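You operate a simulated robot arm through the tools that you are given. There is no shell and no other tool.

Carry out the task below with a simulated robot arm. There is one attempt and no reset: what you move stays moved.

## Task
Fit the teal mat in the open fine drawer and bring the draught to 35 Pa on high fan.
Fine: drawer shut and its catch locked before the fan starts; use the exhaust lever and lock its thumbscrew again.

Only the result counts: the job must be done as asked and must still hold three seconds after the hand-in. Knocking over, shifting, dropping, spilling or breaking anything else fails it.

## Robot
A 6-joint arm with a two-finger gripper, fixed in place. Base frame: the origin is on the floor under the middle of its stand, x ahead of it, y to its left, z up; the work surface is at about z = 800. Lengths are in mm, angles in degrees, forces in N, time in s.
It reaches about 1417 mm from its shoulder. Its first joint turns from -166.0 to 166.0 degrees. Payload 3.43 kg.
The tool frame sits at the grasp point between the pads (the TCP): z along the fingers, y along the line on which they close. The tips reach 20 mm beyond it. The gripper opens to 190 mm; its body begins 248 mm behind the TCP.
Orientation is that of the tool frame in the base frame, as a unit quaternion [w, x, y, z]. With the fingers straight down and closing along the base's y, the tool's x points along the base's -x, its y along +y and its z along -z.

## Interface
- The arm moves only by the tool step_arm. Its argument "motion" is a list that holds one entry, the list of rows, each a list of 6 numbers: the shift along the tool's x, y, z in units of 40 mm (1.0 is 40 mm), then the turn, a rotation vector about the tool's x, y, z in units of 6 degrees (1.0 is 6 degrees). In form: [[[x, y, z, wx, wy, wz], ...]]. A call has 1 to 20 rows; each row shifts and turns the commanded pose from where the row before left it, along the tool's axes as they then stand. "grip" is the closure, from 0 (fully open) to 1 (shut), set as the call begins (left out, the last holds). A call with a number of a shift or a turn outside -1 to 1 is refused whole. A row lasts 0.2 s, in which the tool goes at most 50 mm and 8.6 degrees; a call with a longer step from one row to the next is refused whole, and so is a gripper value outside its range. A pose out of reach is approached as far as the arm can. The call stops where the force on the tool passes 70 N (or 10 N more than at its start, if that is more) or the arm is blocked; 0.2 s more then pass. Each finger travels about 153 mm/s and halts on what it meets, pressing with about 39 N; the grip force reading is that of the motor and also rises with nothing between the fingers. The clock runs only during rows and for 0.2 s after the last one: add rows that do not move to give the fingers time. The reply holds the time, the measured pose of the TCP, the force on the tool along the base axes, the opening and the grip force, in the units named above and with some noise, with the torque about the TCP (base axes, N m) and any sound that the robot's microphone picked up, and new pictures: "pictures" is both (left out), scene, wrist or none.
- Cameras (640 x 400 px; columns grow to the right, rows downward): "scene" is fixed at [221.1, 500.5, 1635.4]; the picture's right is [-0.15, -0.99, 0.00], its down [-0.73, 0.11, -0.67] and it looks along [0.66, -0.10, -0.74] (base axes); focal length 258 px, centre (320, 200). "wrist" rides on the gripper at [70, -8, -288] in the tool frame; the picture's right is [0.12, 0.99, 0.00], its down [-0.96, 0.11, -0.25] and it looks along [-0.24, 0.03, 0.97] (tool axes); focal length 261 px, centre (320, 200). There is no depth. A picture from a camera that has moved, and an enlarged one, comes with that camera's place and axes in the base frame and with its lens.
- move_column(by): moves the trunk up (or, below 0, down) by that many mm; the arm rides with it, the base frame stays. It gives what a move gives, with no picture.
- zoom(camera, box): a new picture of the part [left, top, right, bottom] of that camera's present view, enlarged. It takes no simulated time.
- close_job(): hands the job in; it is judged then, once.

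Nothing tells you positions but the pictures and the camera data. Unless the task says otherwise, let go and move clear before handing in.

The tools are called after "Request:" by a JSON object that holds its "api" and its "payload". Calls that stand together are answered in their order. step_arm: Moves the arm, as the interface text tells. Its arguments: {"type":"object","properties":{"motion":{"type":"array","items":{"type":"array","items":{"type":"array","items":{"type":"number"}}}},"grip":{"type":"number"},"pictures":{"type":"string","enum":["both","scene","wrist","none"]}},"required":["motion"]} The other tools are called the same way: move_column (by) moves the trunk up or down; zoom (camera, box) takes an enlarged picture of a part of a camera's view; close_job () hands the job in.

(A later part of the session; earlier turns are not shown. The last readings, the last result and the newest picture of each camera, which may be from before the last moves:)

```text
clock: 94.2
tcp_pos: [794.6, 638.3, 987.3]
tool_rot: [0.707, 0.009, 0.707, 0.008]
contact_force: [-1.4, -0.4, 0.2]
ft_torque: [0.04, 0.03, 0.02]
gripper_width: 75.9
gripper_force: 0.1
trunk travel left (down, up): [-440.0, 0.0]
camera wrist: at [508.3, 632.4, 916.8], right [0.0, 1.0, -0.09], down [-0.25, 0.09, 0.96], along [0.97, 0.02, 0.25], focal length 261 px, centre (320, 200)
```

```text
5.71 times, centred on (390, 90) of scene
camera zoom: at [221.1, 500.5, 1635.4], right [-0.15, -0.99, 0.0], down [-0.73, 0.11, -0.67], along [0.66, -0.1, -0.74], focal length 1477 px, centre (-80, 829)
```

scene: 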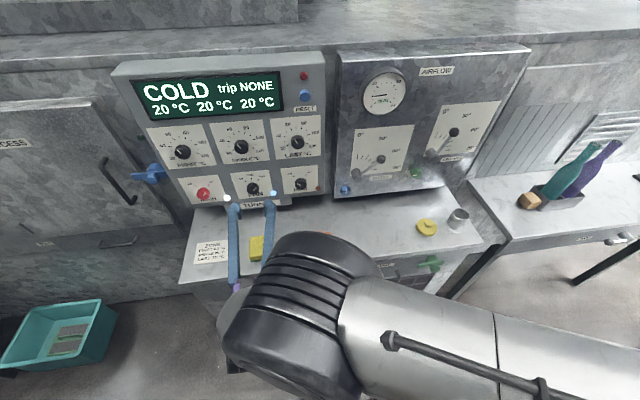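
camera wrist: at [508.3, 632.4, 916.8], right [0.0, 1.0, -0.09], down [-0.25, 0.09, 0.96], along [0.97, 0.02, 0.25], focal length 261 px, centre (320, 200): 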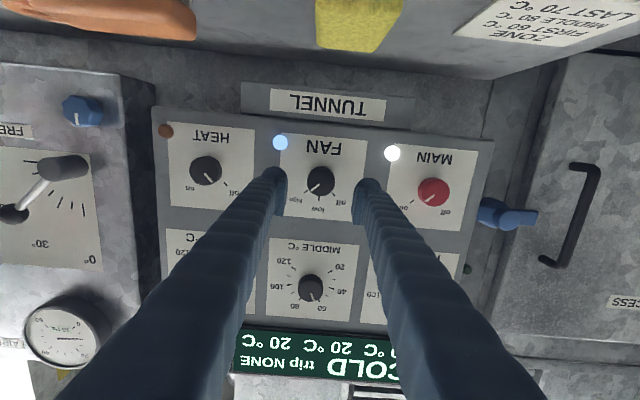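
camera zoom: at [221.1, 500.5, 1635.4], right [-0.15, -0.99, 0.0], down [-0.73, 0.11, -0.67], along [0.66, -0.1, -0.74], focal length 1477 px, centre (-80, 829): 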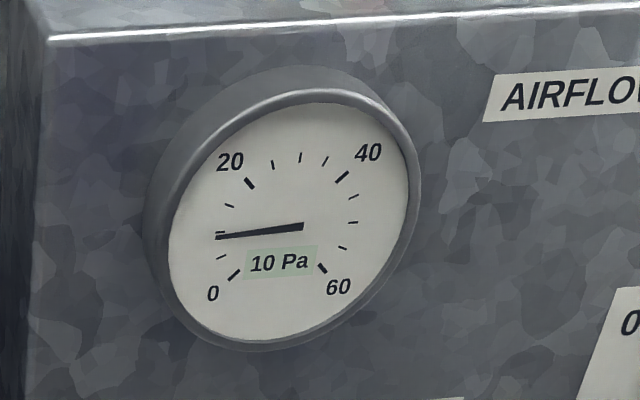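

With exhaust at about 20° the draught settles at 10 Pa, so the lever must move. I pitch the tool to 45° and travel across to the exhaust lever.

Request:
{"api": "step_arm", "payload": {"motion": [[[0, 0, 0, 0, 0.9375, -0.05], [0, 0, 0, 0, 0.9375, -0.05], [0, 0, 0, 0, 0.9375, -0.05], [0, 0, 0, 0, 0.9375, 0], [0, 0, 0, 0, 0.9375, 0], [0, 0, 0, 0, 0.9375, 0], [0, 0, 0, 0, 0.9375, 0], [0, 0, 0, 0, 0.9375, 0]]], "pictures": "none"}}

Request:
{"api": "step_arm", "payload": {"motion": [[[-0.35, -0.85, -0.35, 0, 0, 0], [-0.35, -0.85, -0.35, 0, 0, 0], [-0.35, -0.85, -0.35, 0, 0, 0], [-0.35, -0.85, -0.35, 0, 0, 0], [-0.35, -0.85, -0.35, 0, 0, 0], [-0.35, -0.85, -0.35, 0, 0, 0], [-0.35, -0.85, -0.35, 0, 0, 0], [-0.35, -0.85, -0.35, 0, 0, 0]]]}}

```text
clock: 96.0
tcp_pos: [796.6, 639.5, 985.6]
tool_rot: [0.383, -0.001, 0.924, 0.005]
contact_force: [0.5, -0.4, -0.2]
ft_torque: [0.06, 0.01, 0.07]
gripper_width: 75.7
gripper_force: 0.0
trunk travel left (down, up): [-440.0, 0.0]
```

```text
clock: 97.8
tcp_pos: [797.4, 365.5, 1142.9]
tool_rot: [0.384, -0.001, 0.923, 0.006]
contact_force: [0.3, 0.1, -0.1]
ft_torque: [0.06, 0.0, 0.04]
gripper_width: 76.0
gripper_force: 0.0
trunk travel left (down, up): [-440.0, 0.0]
camera wrist: at [544.6, 355.1, 1297.1], right [-0.09, 0.99, -0.07], down [0.5, 0.11, 0.86], along [0.86, 0.04, -0.51], focal length 261 px, centre (320, 200)
```

scene: 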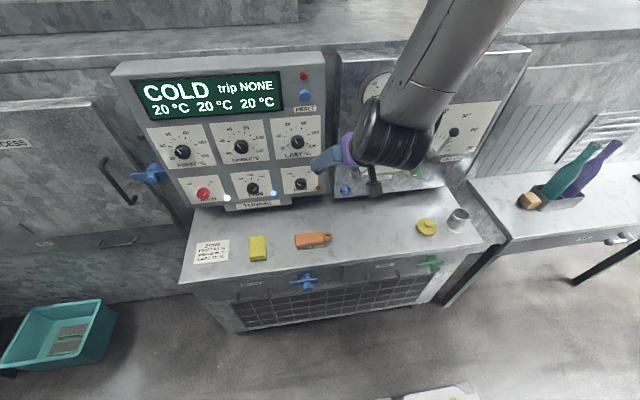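
wrist: 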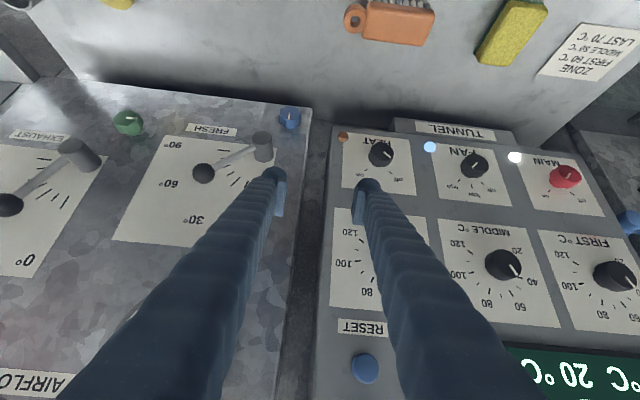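

I continue across to the exhaust lever.

Request:
{"api": "step_arm", "payload": {"motion": [[[-0.14, -1, -0.14, 0, 0, 0], [-0.14, -1, -0.14, 0, 0, 0], [-0.14, -1, -0.14, 0, 0, 0], [-0.14, -1, -0.14, 0, 0, 0], [-0.14, -1, -0.14, 0, 0, 0], [-0.14, -1, -0.14, 0, 0, 0], [-0.14, -1, -0.14, 0, 0, 0], [-0.14, -1, -0.14, 0, 0, 0], [-0.14, -1, -0.14, 0, 0, 0], [-0.14, -0.9, -0.14, 0, 0, 0]]]}}

Request:
{"api": "zoom", "payload": {"camera": "wrist", "box": [220, 90, 420, 270]}}

Request:
{"api": "zoom", "payload": {"camera": "scene", "box": [330, 40, 530, 200]}}

```text
clock: 100.0
tcp_pos: [798.2, -33.2, 1217.4]
tool_rot: [0.383, 0.001, 0.924, 0.005]
contact_force: [0.2, -1.2, 0.9]
ft_torque: [0.06, -0.04, 0.08]
gripper_width: 75.8
gripper_force: 0.0
trunk travel left (down, up): [-440.0, 0.0]
camera wrist: at [545.6, -42.0, 1372.3], right [-0.09, 0.99, -0.07], down [0.5, 0.11, 0.86], along [0.86, 0.04, -0.51], focal length 261 px, centre (320, 200)
```

scene: 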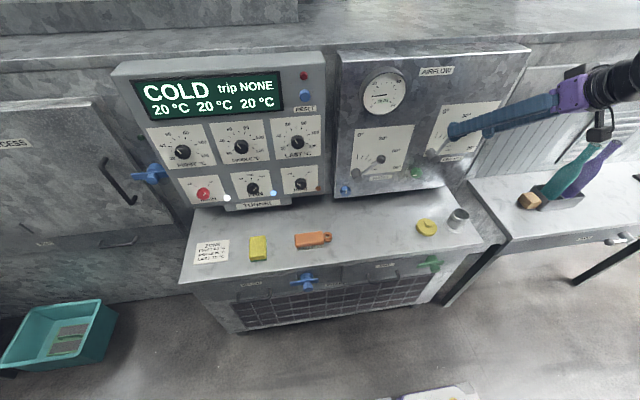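
wrist: 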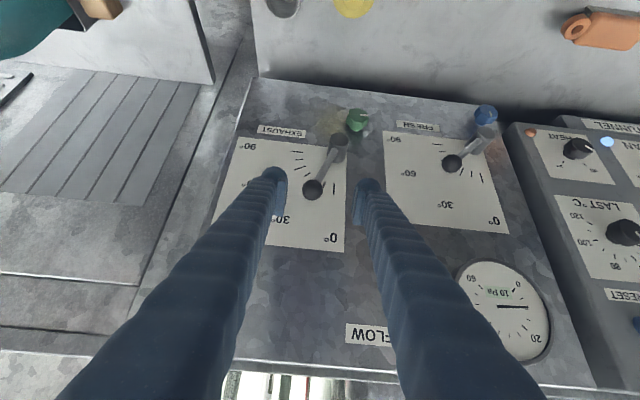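

```text
2.22 times, centred on (320, 180) of wrist
camera zoom: at [545.6, -42.0, 1372.3], right [-0.09, 0.99, -0.07], down [0.5, 0.11, 0.86], along [0.86, 0.04, -0.51], focal length 579 px, centre (320, 244)
```

zoom: 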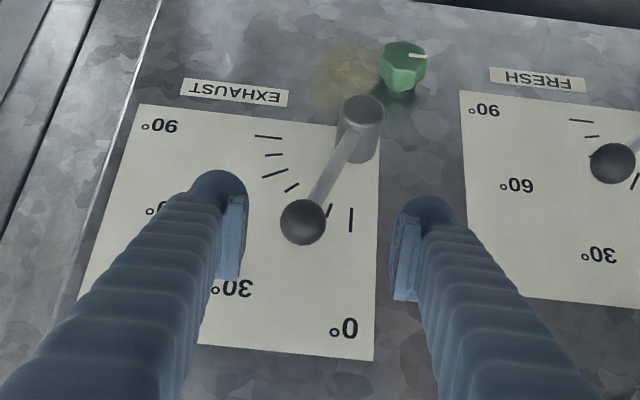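

```text
2.50 times, centred on (430, 120) of scene
camera zoom: at [221.1, 500.5, 1635.4], right [-0.15, -0.99, 0.0], down [-0.73, 0.11, -0.67], along [0.66, -0.1, -0.74], focal length 646 px, centre (45, 400)
```

zoom: 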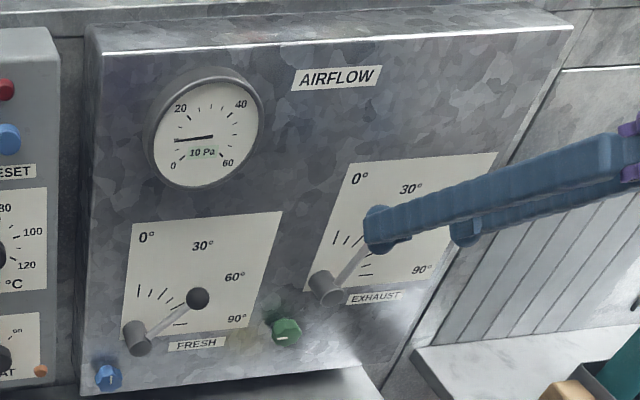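

The ball is between the open fingers and I can read the gauge here too. I narrow the gap and advance to straddle the ball.

Request:
{"api": "step_arm", "payload": {"grip": 0.7, "motion": [[[-0.09, -0.25, 0.3, 0, 0, 0], [-0.09, 0, 0.7, 0, 0, 0], [-0.09, 0, 0.7, 0, 0, 0], [0, 0, 0.45, 0, 0, 0]]]}}

Request:
{"api": "zoom", "payload": {"camera": "wrist", "box": [220, 90, 420, 270]}}

Request:
{"api": "zoom", "payload": {"camera": "scene", "box": [330, 40, 530, 200]}}

```text
clock: 101.0
tcp_pos: [869.1, -41.5, 1164.3]
tool_rot: [0.384, 0.001, 0.923, 0.005]
contact_force: [0.6, -0.6, 0.0]
ft_torque: [0.03, 0.03, 0.07]
gripper_width: 57.0
gripper_force: 0.1
trunk travel left (down, up): [-440.0, 0.0]
camera wrist: at [615.9, -50.1, 1317.9], right [-0.09, 0.99, -0.07], down [0.5, 0.11, 0.86], along [0.86, 0.04, -0.51], focal length 261 px, centre (320, 200)
```

scene: 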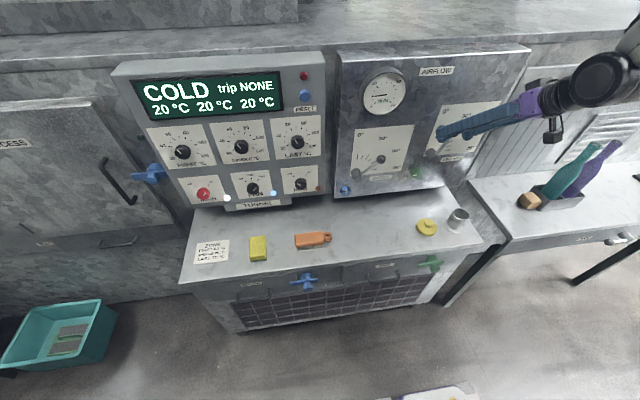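
wrist: 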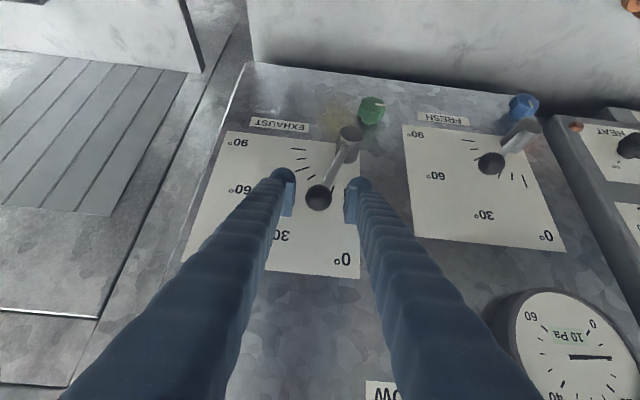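

```text
2.22 times, centred on (320, 180) of wrist
camera zoom: at [615.9, -50.1, 1317.9], right [-0.09, 0.99, -0.07], down [0.5, 0.11, 0.86], along [0.86, 0.04, -0.51], focal length 579 px, centre (320, 244)
```

zoom: 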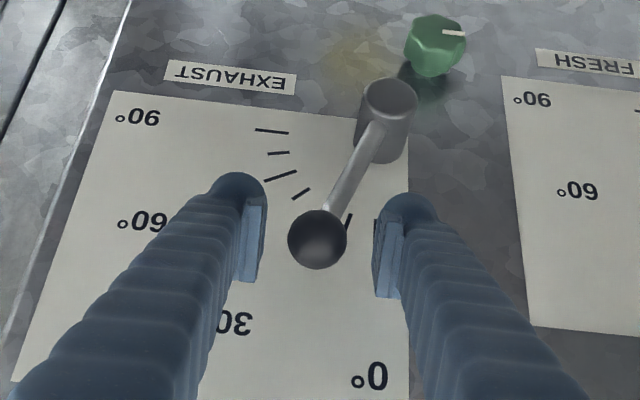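

```text
2.50 times, centred on (430, 120) of scene
camera zoom: at [221.1, 500.5, 1635.4], right [-0.15, -0.99, 0.0], down [-0.73, 0.11, -0.67], along [0.66, -0.1, -0.74], focal length 646 px, centre (45, 400)
```

zoom: 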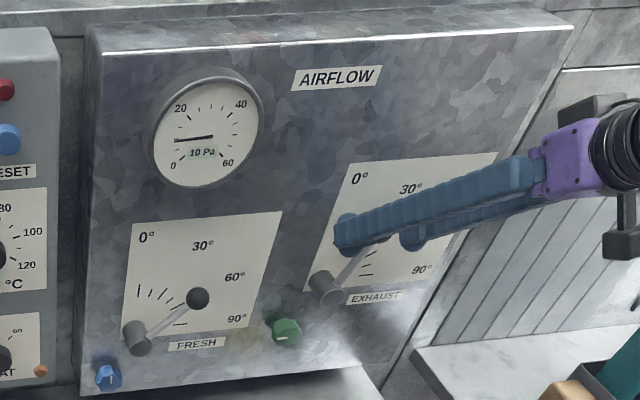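

The ball sits between the pads. I advance slightly and grip it.

Request:
{"api": "step_arm", "payload": {"motion": [[[0, -0.03, 0.15, 0, 0, 0]]], "pictures": "none"}}

Request:
{"api": "step_arm", "payload": {"grip": 1.0, "motion": [[[0, 0, 0, 0, 0, 0], [0, 0, 0, 0, 0, 0], [0, 0, 0, 0, 0, 0]]]}}

Request:
{"api": "zoom", "payload": {"camera": "wrist", "box": [220, 90, 420, 270]}}

```text
clock: 101.5
tcp_pos: [872.9, -41.5, 1159.8]
tool_rot: [0.384, 0.0, 0.923, 0.005]
contact_force: [0.1, 0.0, 0.7]
ft_torque: [0.04, 0.0, 0.01]
gripper_width: 57.4
gripper_force: 0.1
trunk travel left (down, up): [-440.0, 0.0]
```

```text
clock: 102.2
tcp_pos: [871.1, -40.4, 1158.8]
tool_rot: [0.384, 0.0, 0.923, 0.005]
contact_force: [-1.4, 0.9, 1.4]
ft_torque: [0.17, -0.04, 0.01]
gripper_width: 30.0
gripper_force: 45.0
trunk travel left (down, up): [-440.0, 0.0]
camera wrist: at [618.9, -51.0, 1314.2], right [-0.09, 0.99, -0.08], down [0.5, 0.11, 0.86], along [0.86, 0.04, -0.51], focal length 261 px, centre (320, 200)
```

scene: 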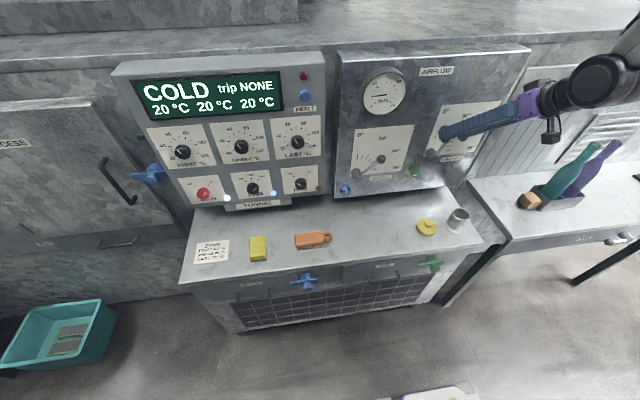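
wrist: 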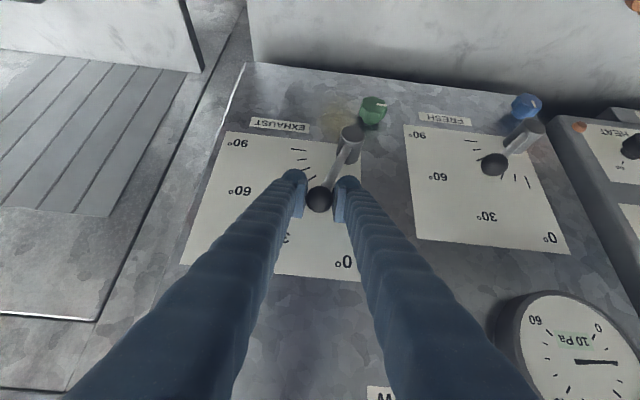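

```text
2.22 times, centred on (320, 180) of wrist
camera zoom: at [618.9, -51.0, 1314.2], right [-0.09, 0.99, -0.08], down [0.5, 0.11, 0.86], along [0.86, 0.04, -0.51], focal length 579 px, centre (320, 244)
```

zoom: 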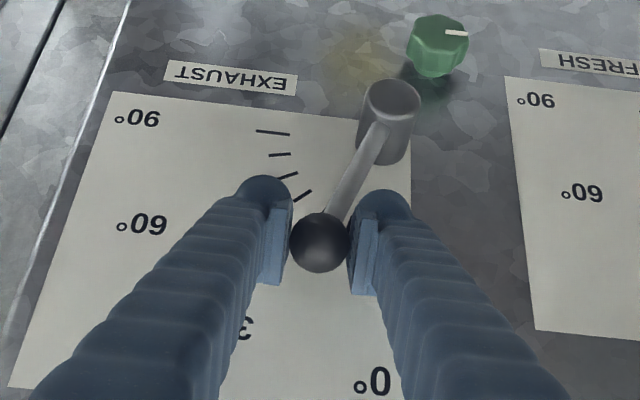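

Gripped (30 mm ball). I move the lever about 9° along its arc toward larger angle and watch the gauge.

Request:
{"api": "step_arm", "payload": {"motion": [[[0.055, -0.185, 0.055, 0, 0, 0], [0.068, -0.18, 0.068, 0, 0, 0], [0, 0, 0, 0, 0, 0], [0, 0, 0, 0, 0, 0], [0, 0, 0, 0, 0, 0]]]}}

Request:
{"api": "zoom", "payload": {"camera": "wrist", "box": [220, 90, 420, 270]}}

Request:
{"api": "zoom", "payload": {"camera": "scene", "box": [340, 55, 440, 125]}}

```text
clock: 103.5
tcp_pos: [871.8, -56.3, 1152.4]
tool_rot: [0.382, 0.0, 0.924, 0.004]
contact_force: [0.7, 6.5, -8.0]
ft_torque: [0.22, -0.12, 0.06]
gripper_width: 30.2
gripper_force: 44.6
trunk travel left (down, up): [-440.0, 0.0]
camera wrist: at [619.6, -65.4, 1306.6], right [-0.09, 0.99, -0.08], down [0.51, 0.11, 0.86], along [0.86, 0.04, -0.51], focal length 261 px, centre (320, 200)
```

scene: 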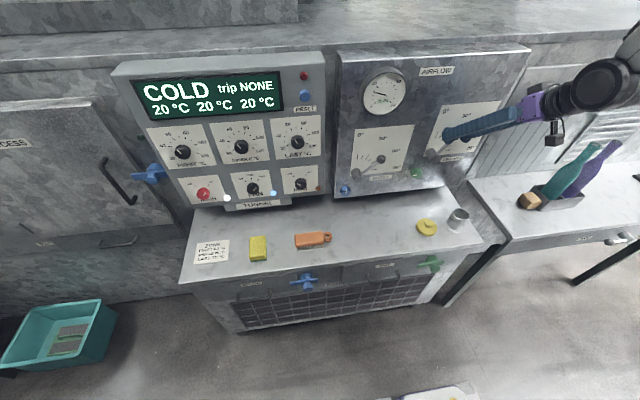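
wrist: 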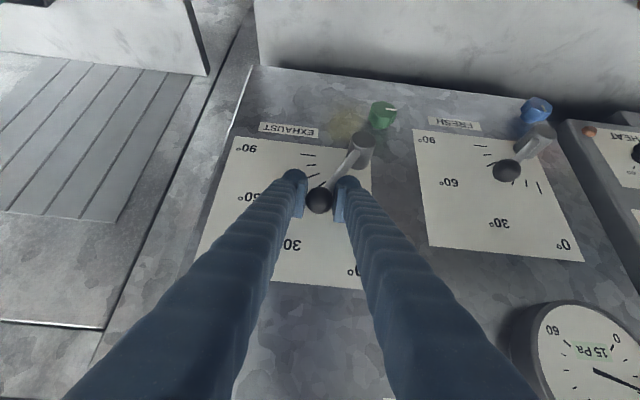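

```text
2.22 times, centred on (320, 180) of wrist
camera zoom: at [619.6, -65.4, 1306.6], right [-0.09, 0.99, -0.08], down [0.51, 0.11, 0.86], along [0.86, 0.04, -0.51], focal length 579 px, centre (320, 244)
```

zoom: 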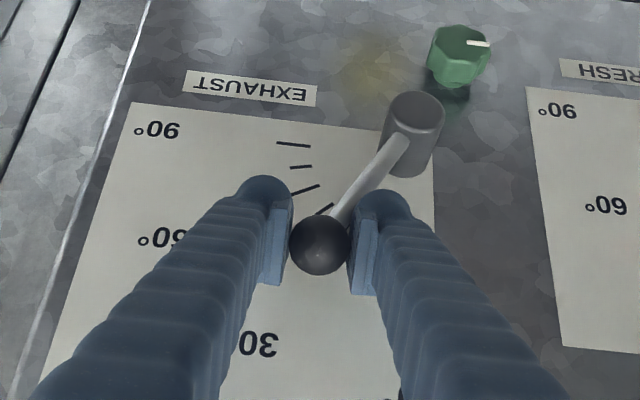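

```text
5.71 times, centred on (390, 90) of scene
camera zoom: at [221.1, 500.5, 1635.4], right [-0.15, -0.99, 0.0], down [-0.73, 0.11, -0.67], along [0.66, -0.1, -0.74], focal length 1477 px, centre (-80, 829)
```

zoom: 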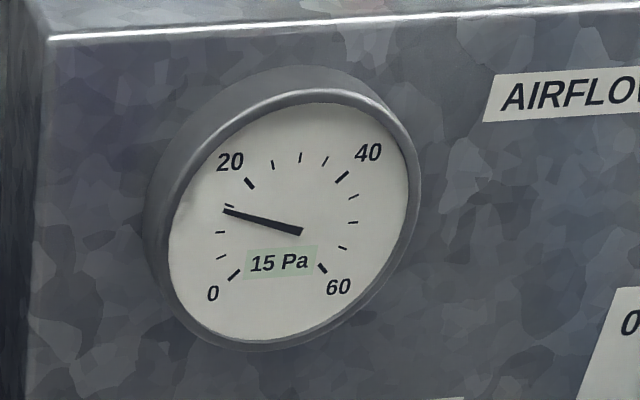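

Larger angle raises the draught (15 Pa now). I move another 10° and wait for it to settle.

Request:
{"api": "step_arm", "payload": {"motion": [[[0.1, -0.19, 0.1, 0, 0, 0], [0.105, -0.19, 0.105, 0, 0, 0], [0, 0, 0, 0, 0, 0], [0, 0, 0, 0, 0, 0], [0, 0, 0, 0, 0, 0], [0, 0, 0, 0, 0, 0], [0, 0, 0, 0, 0, 0]]]}}

Request:
{"api": "zoom", "payload": {"camera": "scene", "box": [340, 55, 440, 125]}}

Request:
{"api": "zoom", "payload": {"camera": "wrist", "box": [220, 90, 420, 270]}}

```text
clock: 105.0
tcp_pos: [869.6, -71.7, 1143.4]
tool_rot: [0.385, -0.001, 0.923, 0.005]
contact_force: [-8.2, 2.1, 23.9]
ft_torque: [1.78, 0.04, 0.24]
gripper_width: 31.1
gripper_force: 45.0
trunk travel left (down, up): [-440.0, 0.0]
camera wrist: at [616.9, -81.3, 1296.9], right [-0.09, 0.99, -0.08], down [0.5, 0.11, 0.86], along [0.86, 0.04, -0.51], focal length 261 px, centre (320, 200)
```

scene: 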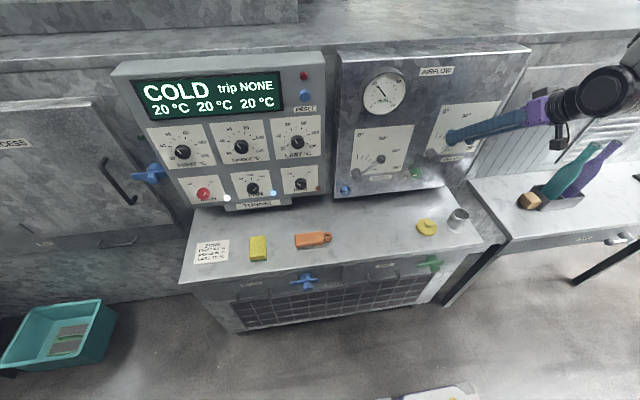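
wrist: 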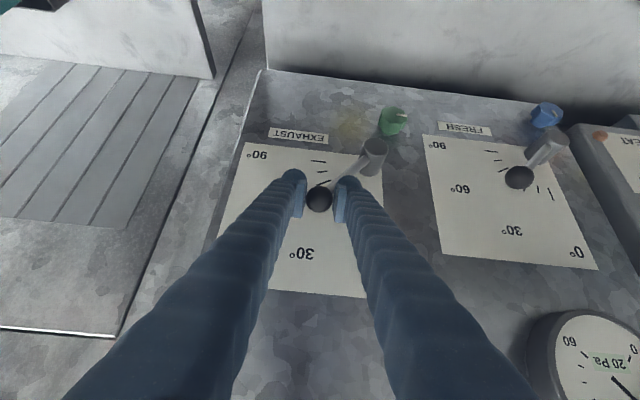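

```text
5.71 times, centred on (390, 90) of scene
camera zoom: at [221.1, 500.5, 1635.4], right [-0.15, -0.99, 0.0], down [-0.73, 0.11, -0.67], along [0.66, -0.1, -0.74], focal length 1477 px, centre (-80, 829)
```

zoom: 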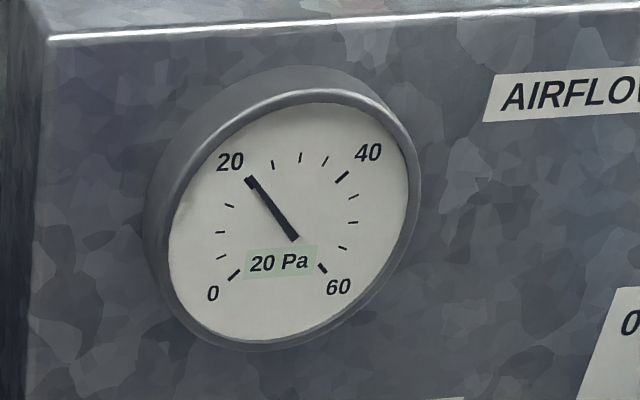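

```text
2.22 times, centred on (320, 180) of wrist
camera zoom: at [616.9, -81.3, 1296.9], right [-0.09, 0.99, -0.08], down [0.5, 0.11, 0.86], along [0.86, 0.04, -0.51], focal length 579 px, centre (320, 244)
```

zoom: 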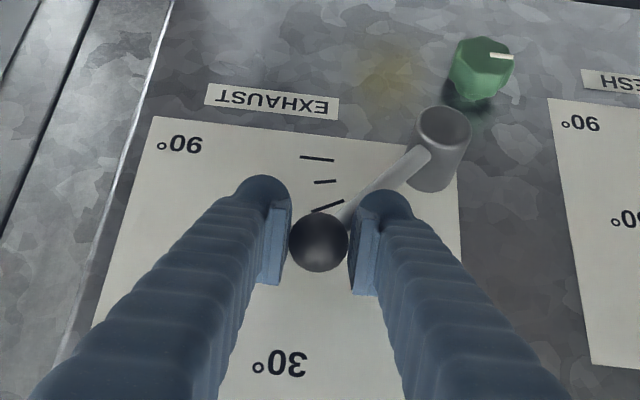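

20 Pa at about 40°. The rod now bears on one finger, so I release the ball, draw back a little, and push it with the open fingers straddling it.

Request:
{"api": "step_arm", "payload": {"grip": 0.7, "motion": [[[0, 0, 0, 0, 0, 0], [0, 0, 0, 0, 0, 0], [0, 0, -0.25, 0, 0, 0]]]}}

Request:
{"api": "zoom", "payload": {"camera": "wrist", "box": [220, 90, 420, 270]}}

Request:
{"api": "zoom", "payload": {"camera": "scene", "box": [340, 55, 440, 125]}}

```text
clock: 105.8
tcp_pos: [863.1, -70.3, 1149.1]
tool_rot: [0.384, 0.0, 0.924, 0.005]
contact_force: [-1.2, 0.4, 0.5]
ft_torque: [-0.03, -0.02, -0.01]
gripper_width: 56.8
gripper_force: 0.1
trunk travel left (down, up): [-440.0, 0.0]
camera wrist: at [610.6, -81.2, 1303.4], right [-0.09, 0.99, -0.08], down [0.5, 0.11, 0.86], along [0.86, 0.04, -0.51], focal length 261 px, centre (320, 200)
```

scene: 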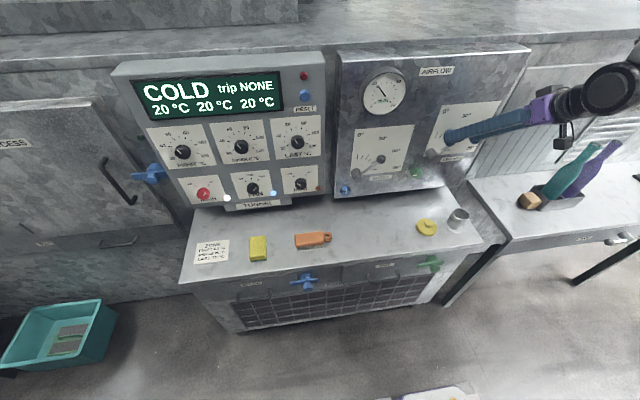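
wrist: 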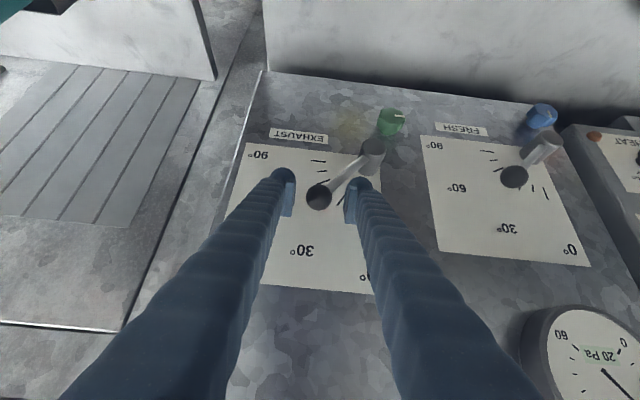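

```text
2.22 times, centred on (320, 180) of wrist
camera zoom: at [610.6, -81.2, 1303.4], right [-0.09, 0.99, -0.08], down [0.5, 0.11, 0.86], along [0.86, 0.04, -0.51], focal length 579 px, centre (320, 244)
```

zoom: 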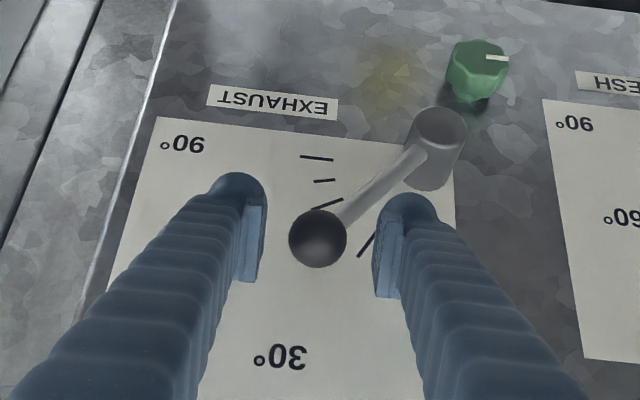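

```text
5.71 times, centred on (390, 90) of scene
camera zoom: at [221.1, 500.5, 1635.4], right [-0.15, -0.99, 0.0], down [-0.73, 0.11, -0.67], along [0.66, -0.1, -0.74], focal length 1477 px, centre (-80, 829)
```

zoom: 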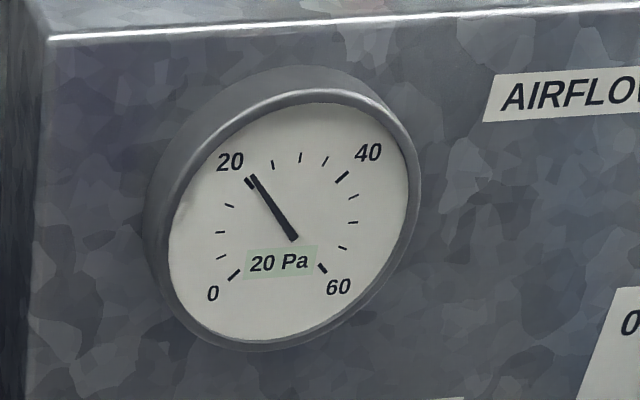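

The lever stays put and reads about 20 Pa. I push it along its arc another ~15° with the left finger's inner face.

Request:
{"api": "step_arm", "payload": {"motion": [[[0, -0.33, 0, 0, 0, 0], [0.115, -0.17, 0.115, 0, 0, 0], [0.12, -0.16, 0.12, 0, 0, 0], [0.128, -0.145, 0.128, 0, 0, 0], [0, 0, 0, 0, 0, 0], [0, 0, 0, 0, 0, 0], [0, 0, 0, 0, 0, 0], [0, 0, 0, 0, 0, 0]]]}}

Request:
{"api": "zoom", "payload": {"camera": "wrist", "box": [220, 90, 420, 270]}}

Request:
{"api": "zoom", "payload": {"camera": "scene", "box": [340, 55, 440, 125]}}

```text
clock: 107.7
tcp_pos: [863.9, -103.9, 1127.8]
tool_rot: [0.383, 0.001, 0.924, 0.004]
contact_force: [0.4, 0.0, -0.1]
ft_torque: [-0.01, 0.0, -0.01]
gripper_width: 57.0
gripper_force: 0.1
trunk travel left (down, up): [-440.0, 0.0]
camera wrist: at [612.1, -113.0, 1281.5], right [-0.09, 0.99, -0.08], down [0.5, 0.11, 0.86], along [0.86, 0.04, -0.51], focal length 261 px, centre (320, 200)
```

scene: 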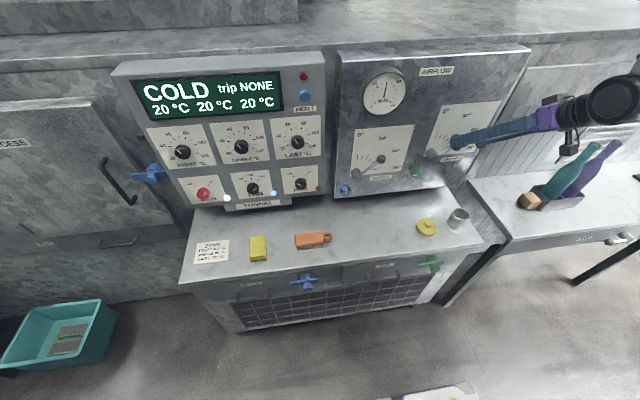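
wrist: 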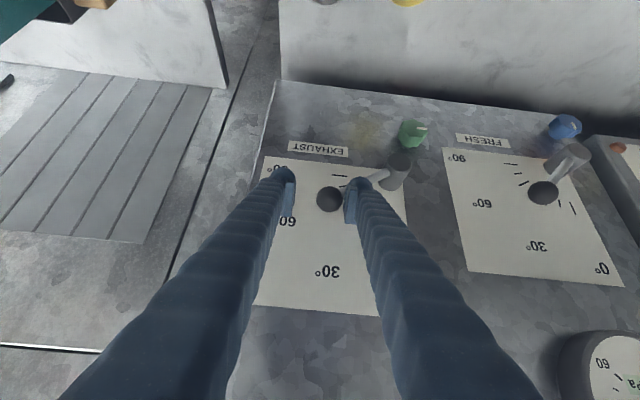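

```text
2.22 times, centred on (320, 180) of wrist
camera zoom: at [612.1, -113.0, 1281.5], right [-0.09, 0.99, -0.08], down [0.5, 0.11, 0.86], along [0.86, 0.04, -0.51], focal length 579 px, centre (320, 244)
```

zoom: 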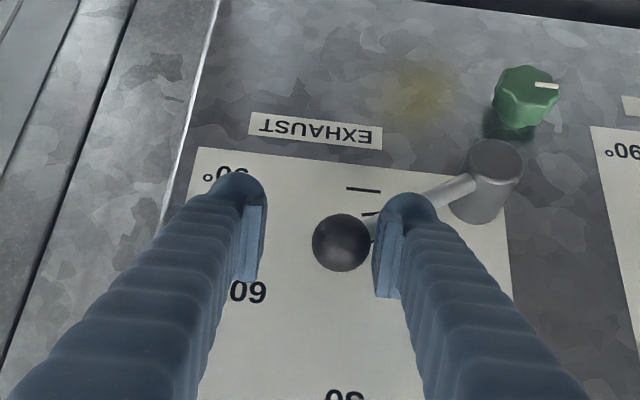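

```text
5.71 times, centred on (390, 90) of scene
camera zoom: at [221.1, 500.5, 1635.4], right [-0.15, -0.99, 0.0], down [-0.73, 0.11, -0.67], along [0.66, -0.1, -0.74], focal length 1477 px, centre (-80, 829)
```

zoom: 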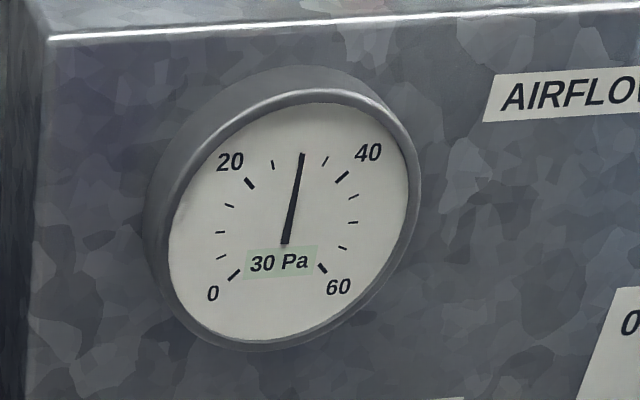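

30 Pa now at about 55°. Another ~8° should reach 35; I push in two small steps and let it settle.

Request:
{"api": "step_arm", "payload": {"motion": [[[0.095, -0.09, 0.095, 0, 0, 0], [0.1, -0.08, 0.1, 0, 0, 0], [0, 0, 0, 0, 0, 0], [0, 0, 0, 0, 0, 0], [0, 0, 0, 0, 0, 0], [0, 0, 0, 0, 0, 0]]]}}

Request:
{"api": "zoom", "payload": {"camera": "wrist", "box": [220, 90, 420, 270]}}

Request:
{"api": "zoom", "payload": {"camera": "scene", "box": [355, 65, 415, 115]}}

```text
clock: 109.0
tcp_pos: [865.1, -108.6, 1116.4]
tool_rot: [0.384, 0.0, 0.923, 0.005]
contact_force: [0.6, -0.7, 0.7]
ft_torque: [0.0, -0.01, 0.02]
gripper_width: 57.0
gripper_force: 0.0
trunk travel left (down, up): [-440.0, 0.0]
camera wrist: at [611.9, -119.6, 1270.4], right [-0.09, 0.99, -0.08], down [0.5, 0.11, 0.86], along [0.86, 0.04, -0.51], focal length 261 px, centre (320, 200)
```

scene: 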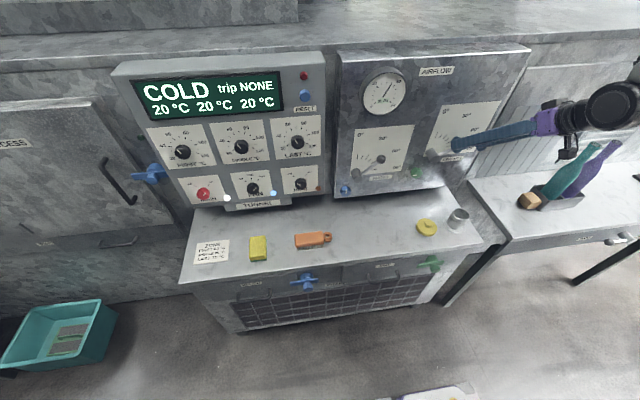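
wrist: 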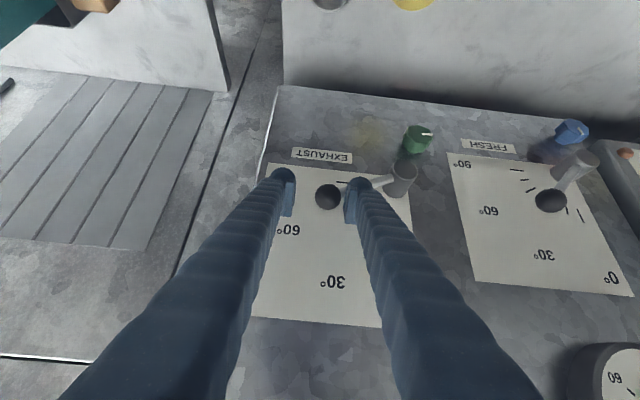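

```text
2.22 times, centred on (320, 180) of wrist
camera zoom: at [611.9, -119.6, 1270.4], right [-0.09, 0.99, -0.08], down [0.5, 0.11, 0.86], along [0.86, 0.04, -0.51], focal length 579 px, centre (320, 244)
```

zoom: 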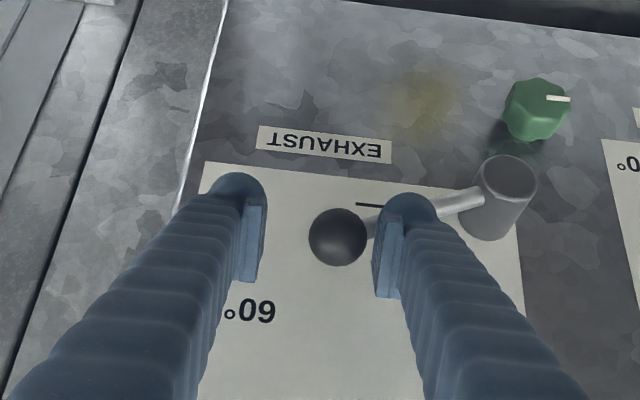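

```text
8.00 times, centred on (385, 90) of scene
camera zoom: at [221.1, 500.5, 1635.4], right [-0.15, -0.99, 0.0], down [-0.73, 0.11, -0.67], along [0.66, -0.1, -0.74], focal length 2068 px, centre (-200, 1080)
```

zoom: 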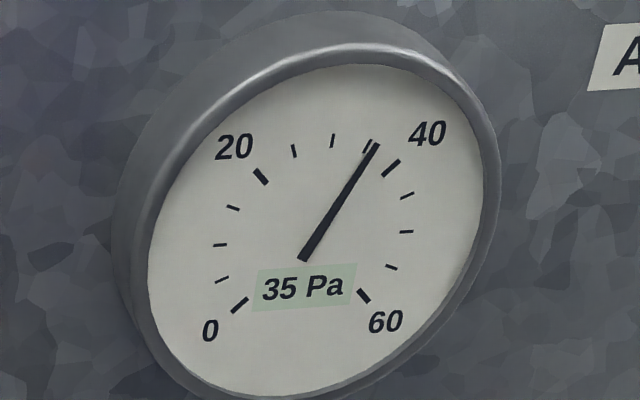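

It reads 35 Pa with the needle about at the 35 mark. I withdraw the fingers without touching the lever and look at the gauge more squarely.

Request:
{"api": "step_arm", "payload": {"motion": [[[-0.05, 0.1, -0.1, 0, 0, 0], [0, 0, -0.5, 0, 0, 0], [0, 0, -0.8, 0, 0, 0], [0, 0, -0.8, 0, 0, 0], [-0.2, 0, -0.8, 0, 0, 0]]]}}

Request:
{"api": "zoom", "payload": {"camera": "wrist", "box": [440, 230, 600, 370]}}

Request:
{"api": "zoom", "payload": {"camera": "wrist", "box": [220, 90, 420, 270]}}

Request:
{"api": "zoom", "payload": {"camera": "scene", "box": [355, 65, 415, 115]}}

```text
clock: 110.2
tcp_pos: [784.4, -107.7, 1209.1]
tool_rot: [0.384, 0.001, 0.923, 0.004]
contact_force: [-0.8, 0.1, -0.4]
ft_torque: [-0.03, -0.03, 0.03]
gripper_width: 57.2
gripper_force: 0.1
trunk travel left (down, up): [-440.0, 0.0]
camera wrist: at [531.9, -117.3, 1363.6], right [-0.09, 0.99, -0.08], down [0.5, 0.11, 0.86], along [0.86, 0.04, -0.51], focal length 261 px, centre (320, 200)
```

scene: 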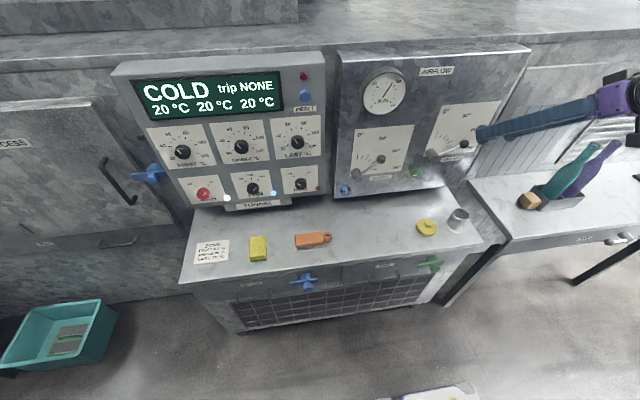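
wrist: 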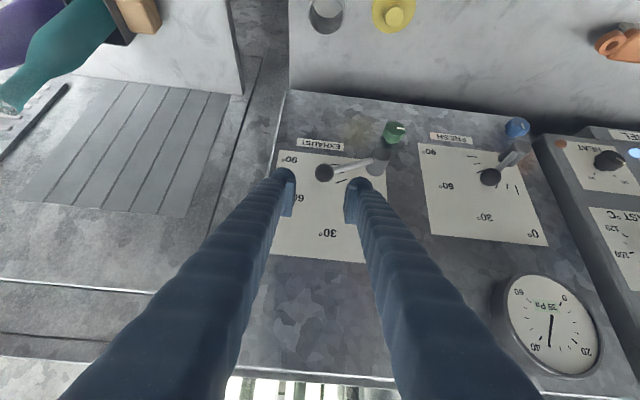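

```text
2.86 times, centred on (520, 300) of wrist
camera zoom: at [531.9, -117.3, 1363.6], right [-0.09, 0.99, -0.08], down [0.5, 0.11, 0.86], along [0.86, 0.04, -0.51], focal length 745 px, centre (-251, -86)
```

zoom: 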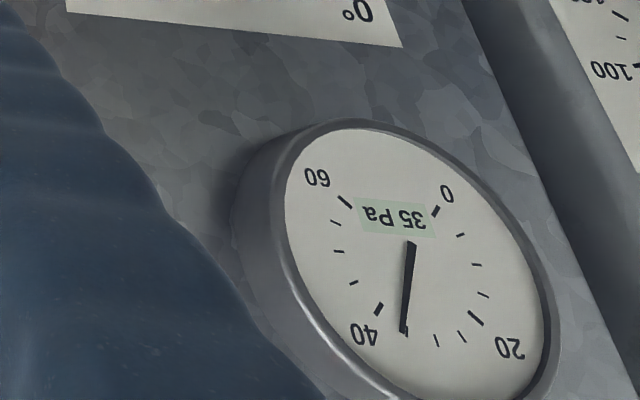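

```text
2.22 times, centred on (320, 180) of wrist
camera zoom: at [531.9, -117.3, 1363.6], right [-0.09, 0.99, -0.08], down [0.5, 0.11, 0.86], along [0.86, 0.04, -0.51], focal length 579 px, centre (320, 244)
```

zoom: 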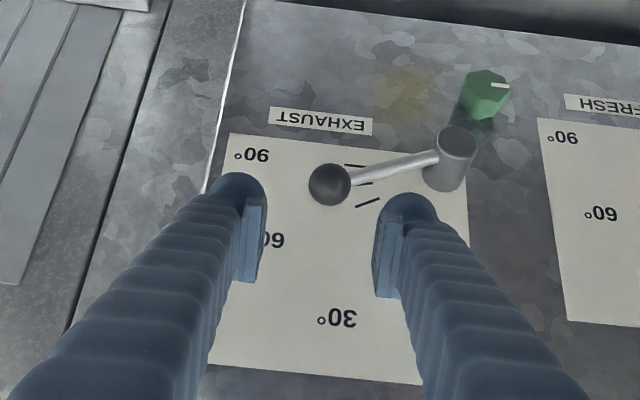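

```text
8.00 times, centred on (385, 90) of scene
camera zoom: at [221.1, 500.5, 1635.4], right [-0.15, -0.99, 0.0], down [-0.73, 0.11, -0.67], along [0.66, -0.1, -0.74], focal length 2068 px, centre (-200, 1080)
```

zoom: 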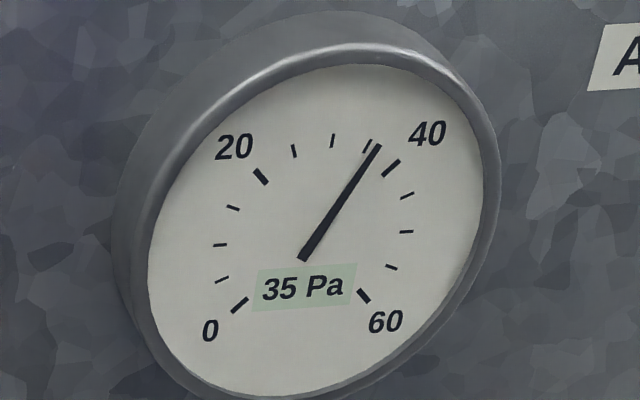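

Request:
{"api": "zoom", "payload": {"camera": "wrist", "box": [505, 270, 605, 380]}}

Request:
{"api": "zoom", "payload": {"camera": "scene", "box": [370, 72, 410, 106]}}

```text
3.64 times, centred on (555, 325) of wrist
camera zoom: at [531.9, -117.3, 1363.6], right [-0.09, 0.99, -0.08], down [0.5, 0.11, 0.86], along [0.86, 0.04, -0.51], focal length 948 px, centre (-534, -254)
```

zoom: 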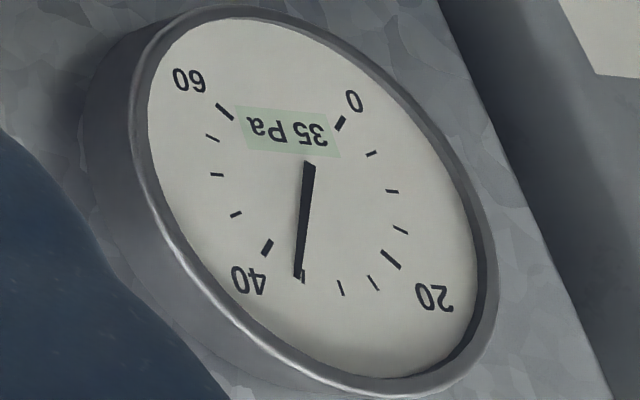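

```text
11.76 times, centred on (390, 89) of scene
camera zoom: at [221.1, 500.5, 1635.4], right [-0.15, -0.99, 0.0], down [-0.73, 0.11, -0.67], along [0.66, -0.1, -0.74], focal length 3041 px, centre (-504, 1506)
```

zoom: 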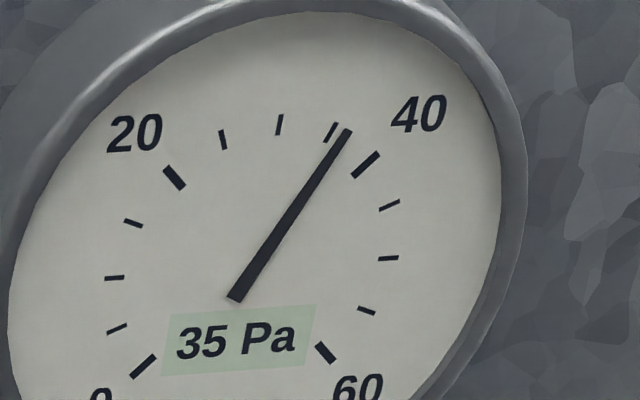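

The needle is roughly 1 Pa above 35 once parallax is accounted for. I will trim the lever back slightly by nudging the ball up from below with closed fingers.

Request:
{"api": "step_arm", "payload": {"grip": 1.0, "motion": [[[0.61, -0.05, 0.66, 0, 0, 0], [0.61, -0.05, 0.66, 0, 0, 0], [0.61, -0.05, 0.66, 0, 0, 0], [0.61, -0.05, 0.66, 0, 0, 0], [-0.5, 0, 0.55, 0, 0, 0], [-0.5, 0, 0.4, 0, 0, 0]]]}}

Request:
{"api": "zoom", "payload": {"camera": "wrist", "box": [220, 90, 420, 270]}}

Request:
{"api": "zoom", "payload": {"camera": "scene", "box": [400, 80, 530, 180]}}

```text
clock: 111.7
tcp_pos: [849.2, -112.0, 1065.0]
tool_rot: [0.383, 0.001, 0.924, 0.004]
contact_force: [-1.1, 0.1, -0.1]
ft_torque: [0.01, 0.03, -0.01]
gripper_width: 0.1
gripper_force: 34.8
trunk travel left (down, up): [-440.0, 0.0]
camera wrist: at [596.7, -123.0, 1218.9], right [-0.09, 0.99, -0.08], down [0.5, 0.11, 0.86], along [0.86, 0.04, -0.51], focal length 261 px, centre (320, 200)
```

scene: 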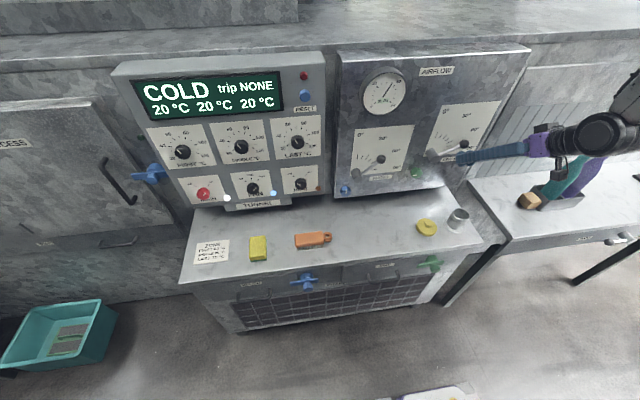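
wrist: 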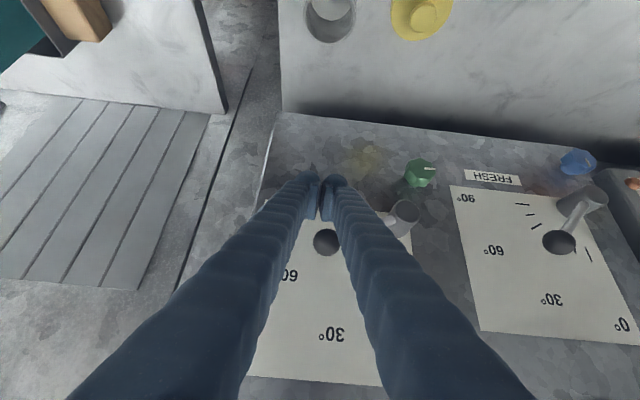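

```text
2.22 times, centred on (320, 180) of wrist
camera zoom: at [596.7, -123.0, 1218.9], right [-0.09, 0.99, -0.08], down [0.5, 0.11, 0.86], along [0.86, 0.04, -0.51], focal length 579 px, centre (320, 244)
```

zoom: 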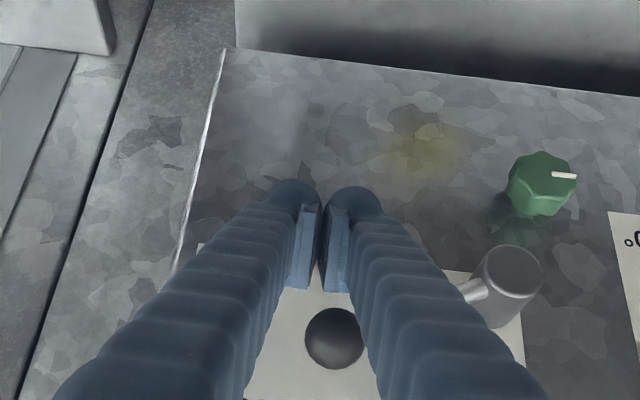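

```text
4.00 times, centred on (465, 130) of scene
camera zoom: at [221.1, 500.5, 1635.4], right [-0.15, -0.99, 0.0], down [-0.73, 0.11, -0.67], along [0.66, -0.1, -0.74], focal length 1034 px, centre (-260, 480)
```

zoom: 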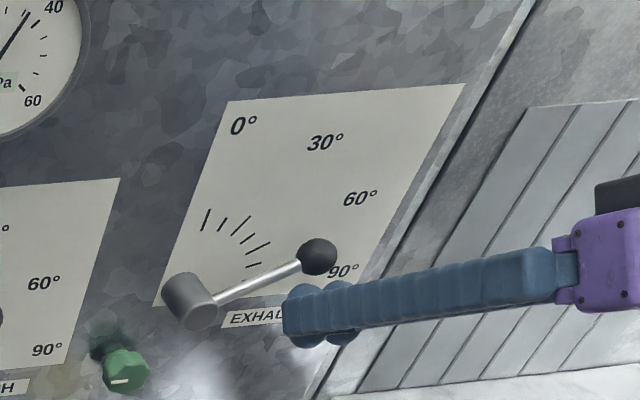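

The closed fingers are just under the ball. I raise in small increments and watch the needle.

Request:
{"api": "step_arm", "payload": {"motion": [[[-0.14, 0, -0.14, 0, 0, 0], [-0.14, 0, -0.14, 0, 0, 0]]], "pictures": "none"}}

Request:
{"api": "zoom", "payload": {"camera": "scene", "box": [360, 65, 480, 165]}}

Request:
{"api": "step_arm", "payload": {"motion": [[[-0.035, 0, -0.035, 0, 0, 0], [0, 0, 0, 0, 0, 0]]], "pictures": "none"}}

Request:
{"api": "zoom", "payload": {"camera": "scene", "box": [370, 72, 410, 106]}}

```text
clock: 112.2
tcp_pos: [847.3, -114.3, 1082.1]
tool_rot: [0.383, 0.0, 0.924, 0.006]
contact_force: [0.1, -1.2, 0.9]
ft_torque: [-0.04, -0.01, 0.01]
gripper_width: 0.1
gripper_force: 34.9
trunk travel left (down, up): [-440.0, 0.0]
```

```text
4.00 times, centred on (420, 115) of scene
camera zoom: at [221.1, 500.5, 1635.4], right [-0.15, -0.99, 0.0], down [-0.73, 0.11, -0.67], along [0.66, -0.1, -0.74], focal length 1034 px, centre (-80, 540)
```

zoom: 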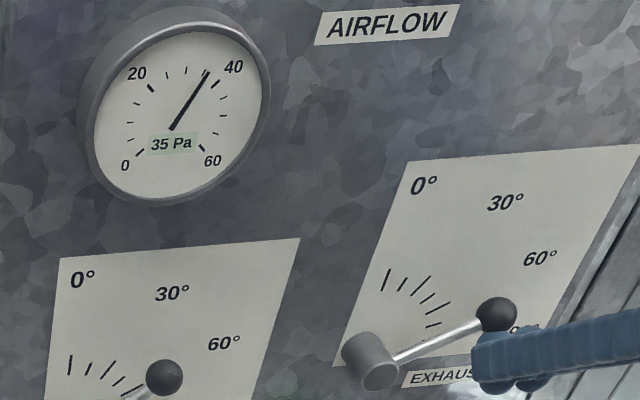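

```text
clock: 112.8
tcp_pos: [848.2, -114.2, 1083.6]
tool_rot: [0.383, 0.001, 0.924, 0.005]
contact_force: [-1.7, 0.2, -2.0]
ft_torque: [-0.05, 0.02, 0.02]
gripper_width: 0.1
gripper_force: 33.9
trunk travel left (down, up): [-440.0, 0.0]
```

```text
11.76 times, centred on (390, 89) of scene
camera zoom: at [221.1, 500.5, 1635.4], right [-0.15, -0.99, 0.0], down [-0.73, 0.11, -0.67], along [0.66, -0.1, -0.74], focal length 3041 px, centre (-504, 1506)
```

zoom: 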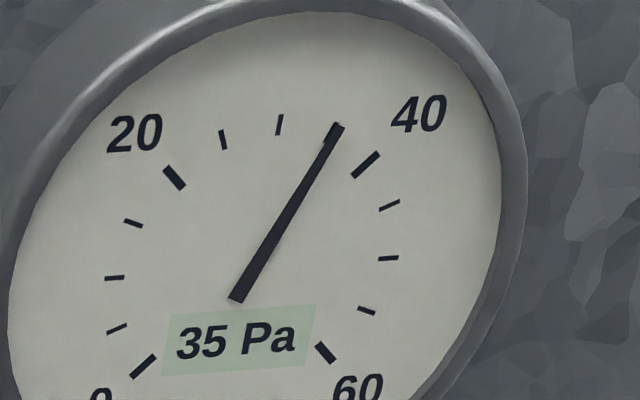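

The needle moved down onto the 35 mark. I pause to let it settle and re-read.

Request:
{"api": "step_arm", "payload": {"motion": [[[0, 0, 0, 0, 0, 0], [0, 0, 0, 0, 0, 0], [0, 0, 0, 0, 0, 0], [0, 0, 0, 0, 0, 0]]], "pictures": "none"}}

Request:
{"api": "zoom", "payload": {"camera": "scene", "box": [370, 72, 410, 106]}}

```text
clock: 113.8
tcp_pos: [848.1, -114.4, 1083.8]
tool_rot: [0.383, 0.0, 0.924, 0.005]
contact_force: [0.2, 0.7, 0.3]
ft_torque: [0.02, 0.01, 0.0]
gripper_width: 0.0
gripper_force: 33.9
trunk travel left (down, up): [-440.0, 0.0]
```

```text
11.76 times, centred on (390, 89) of scene
camera zoom: at [221.1, 500.5, 1635.4], right [-0.15, -0.99, 0.0], down [-0.73, 0.11, -0.67], along [0.66, -0.1, -0.74], focal length 3041 px, centre (-504, 1506)
```

zoom: 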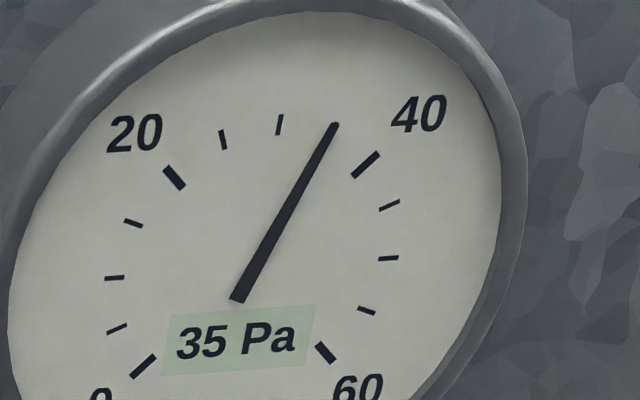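

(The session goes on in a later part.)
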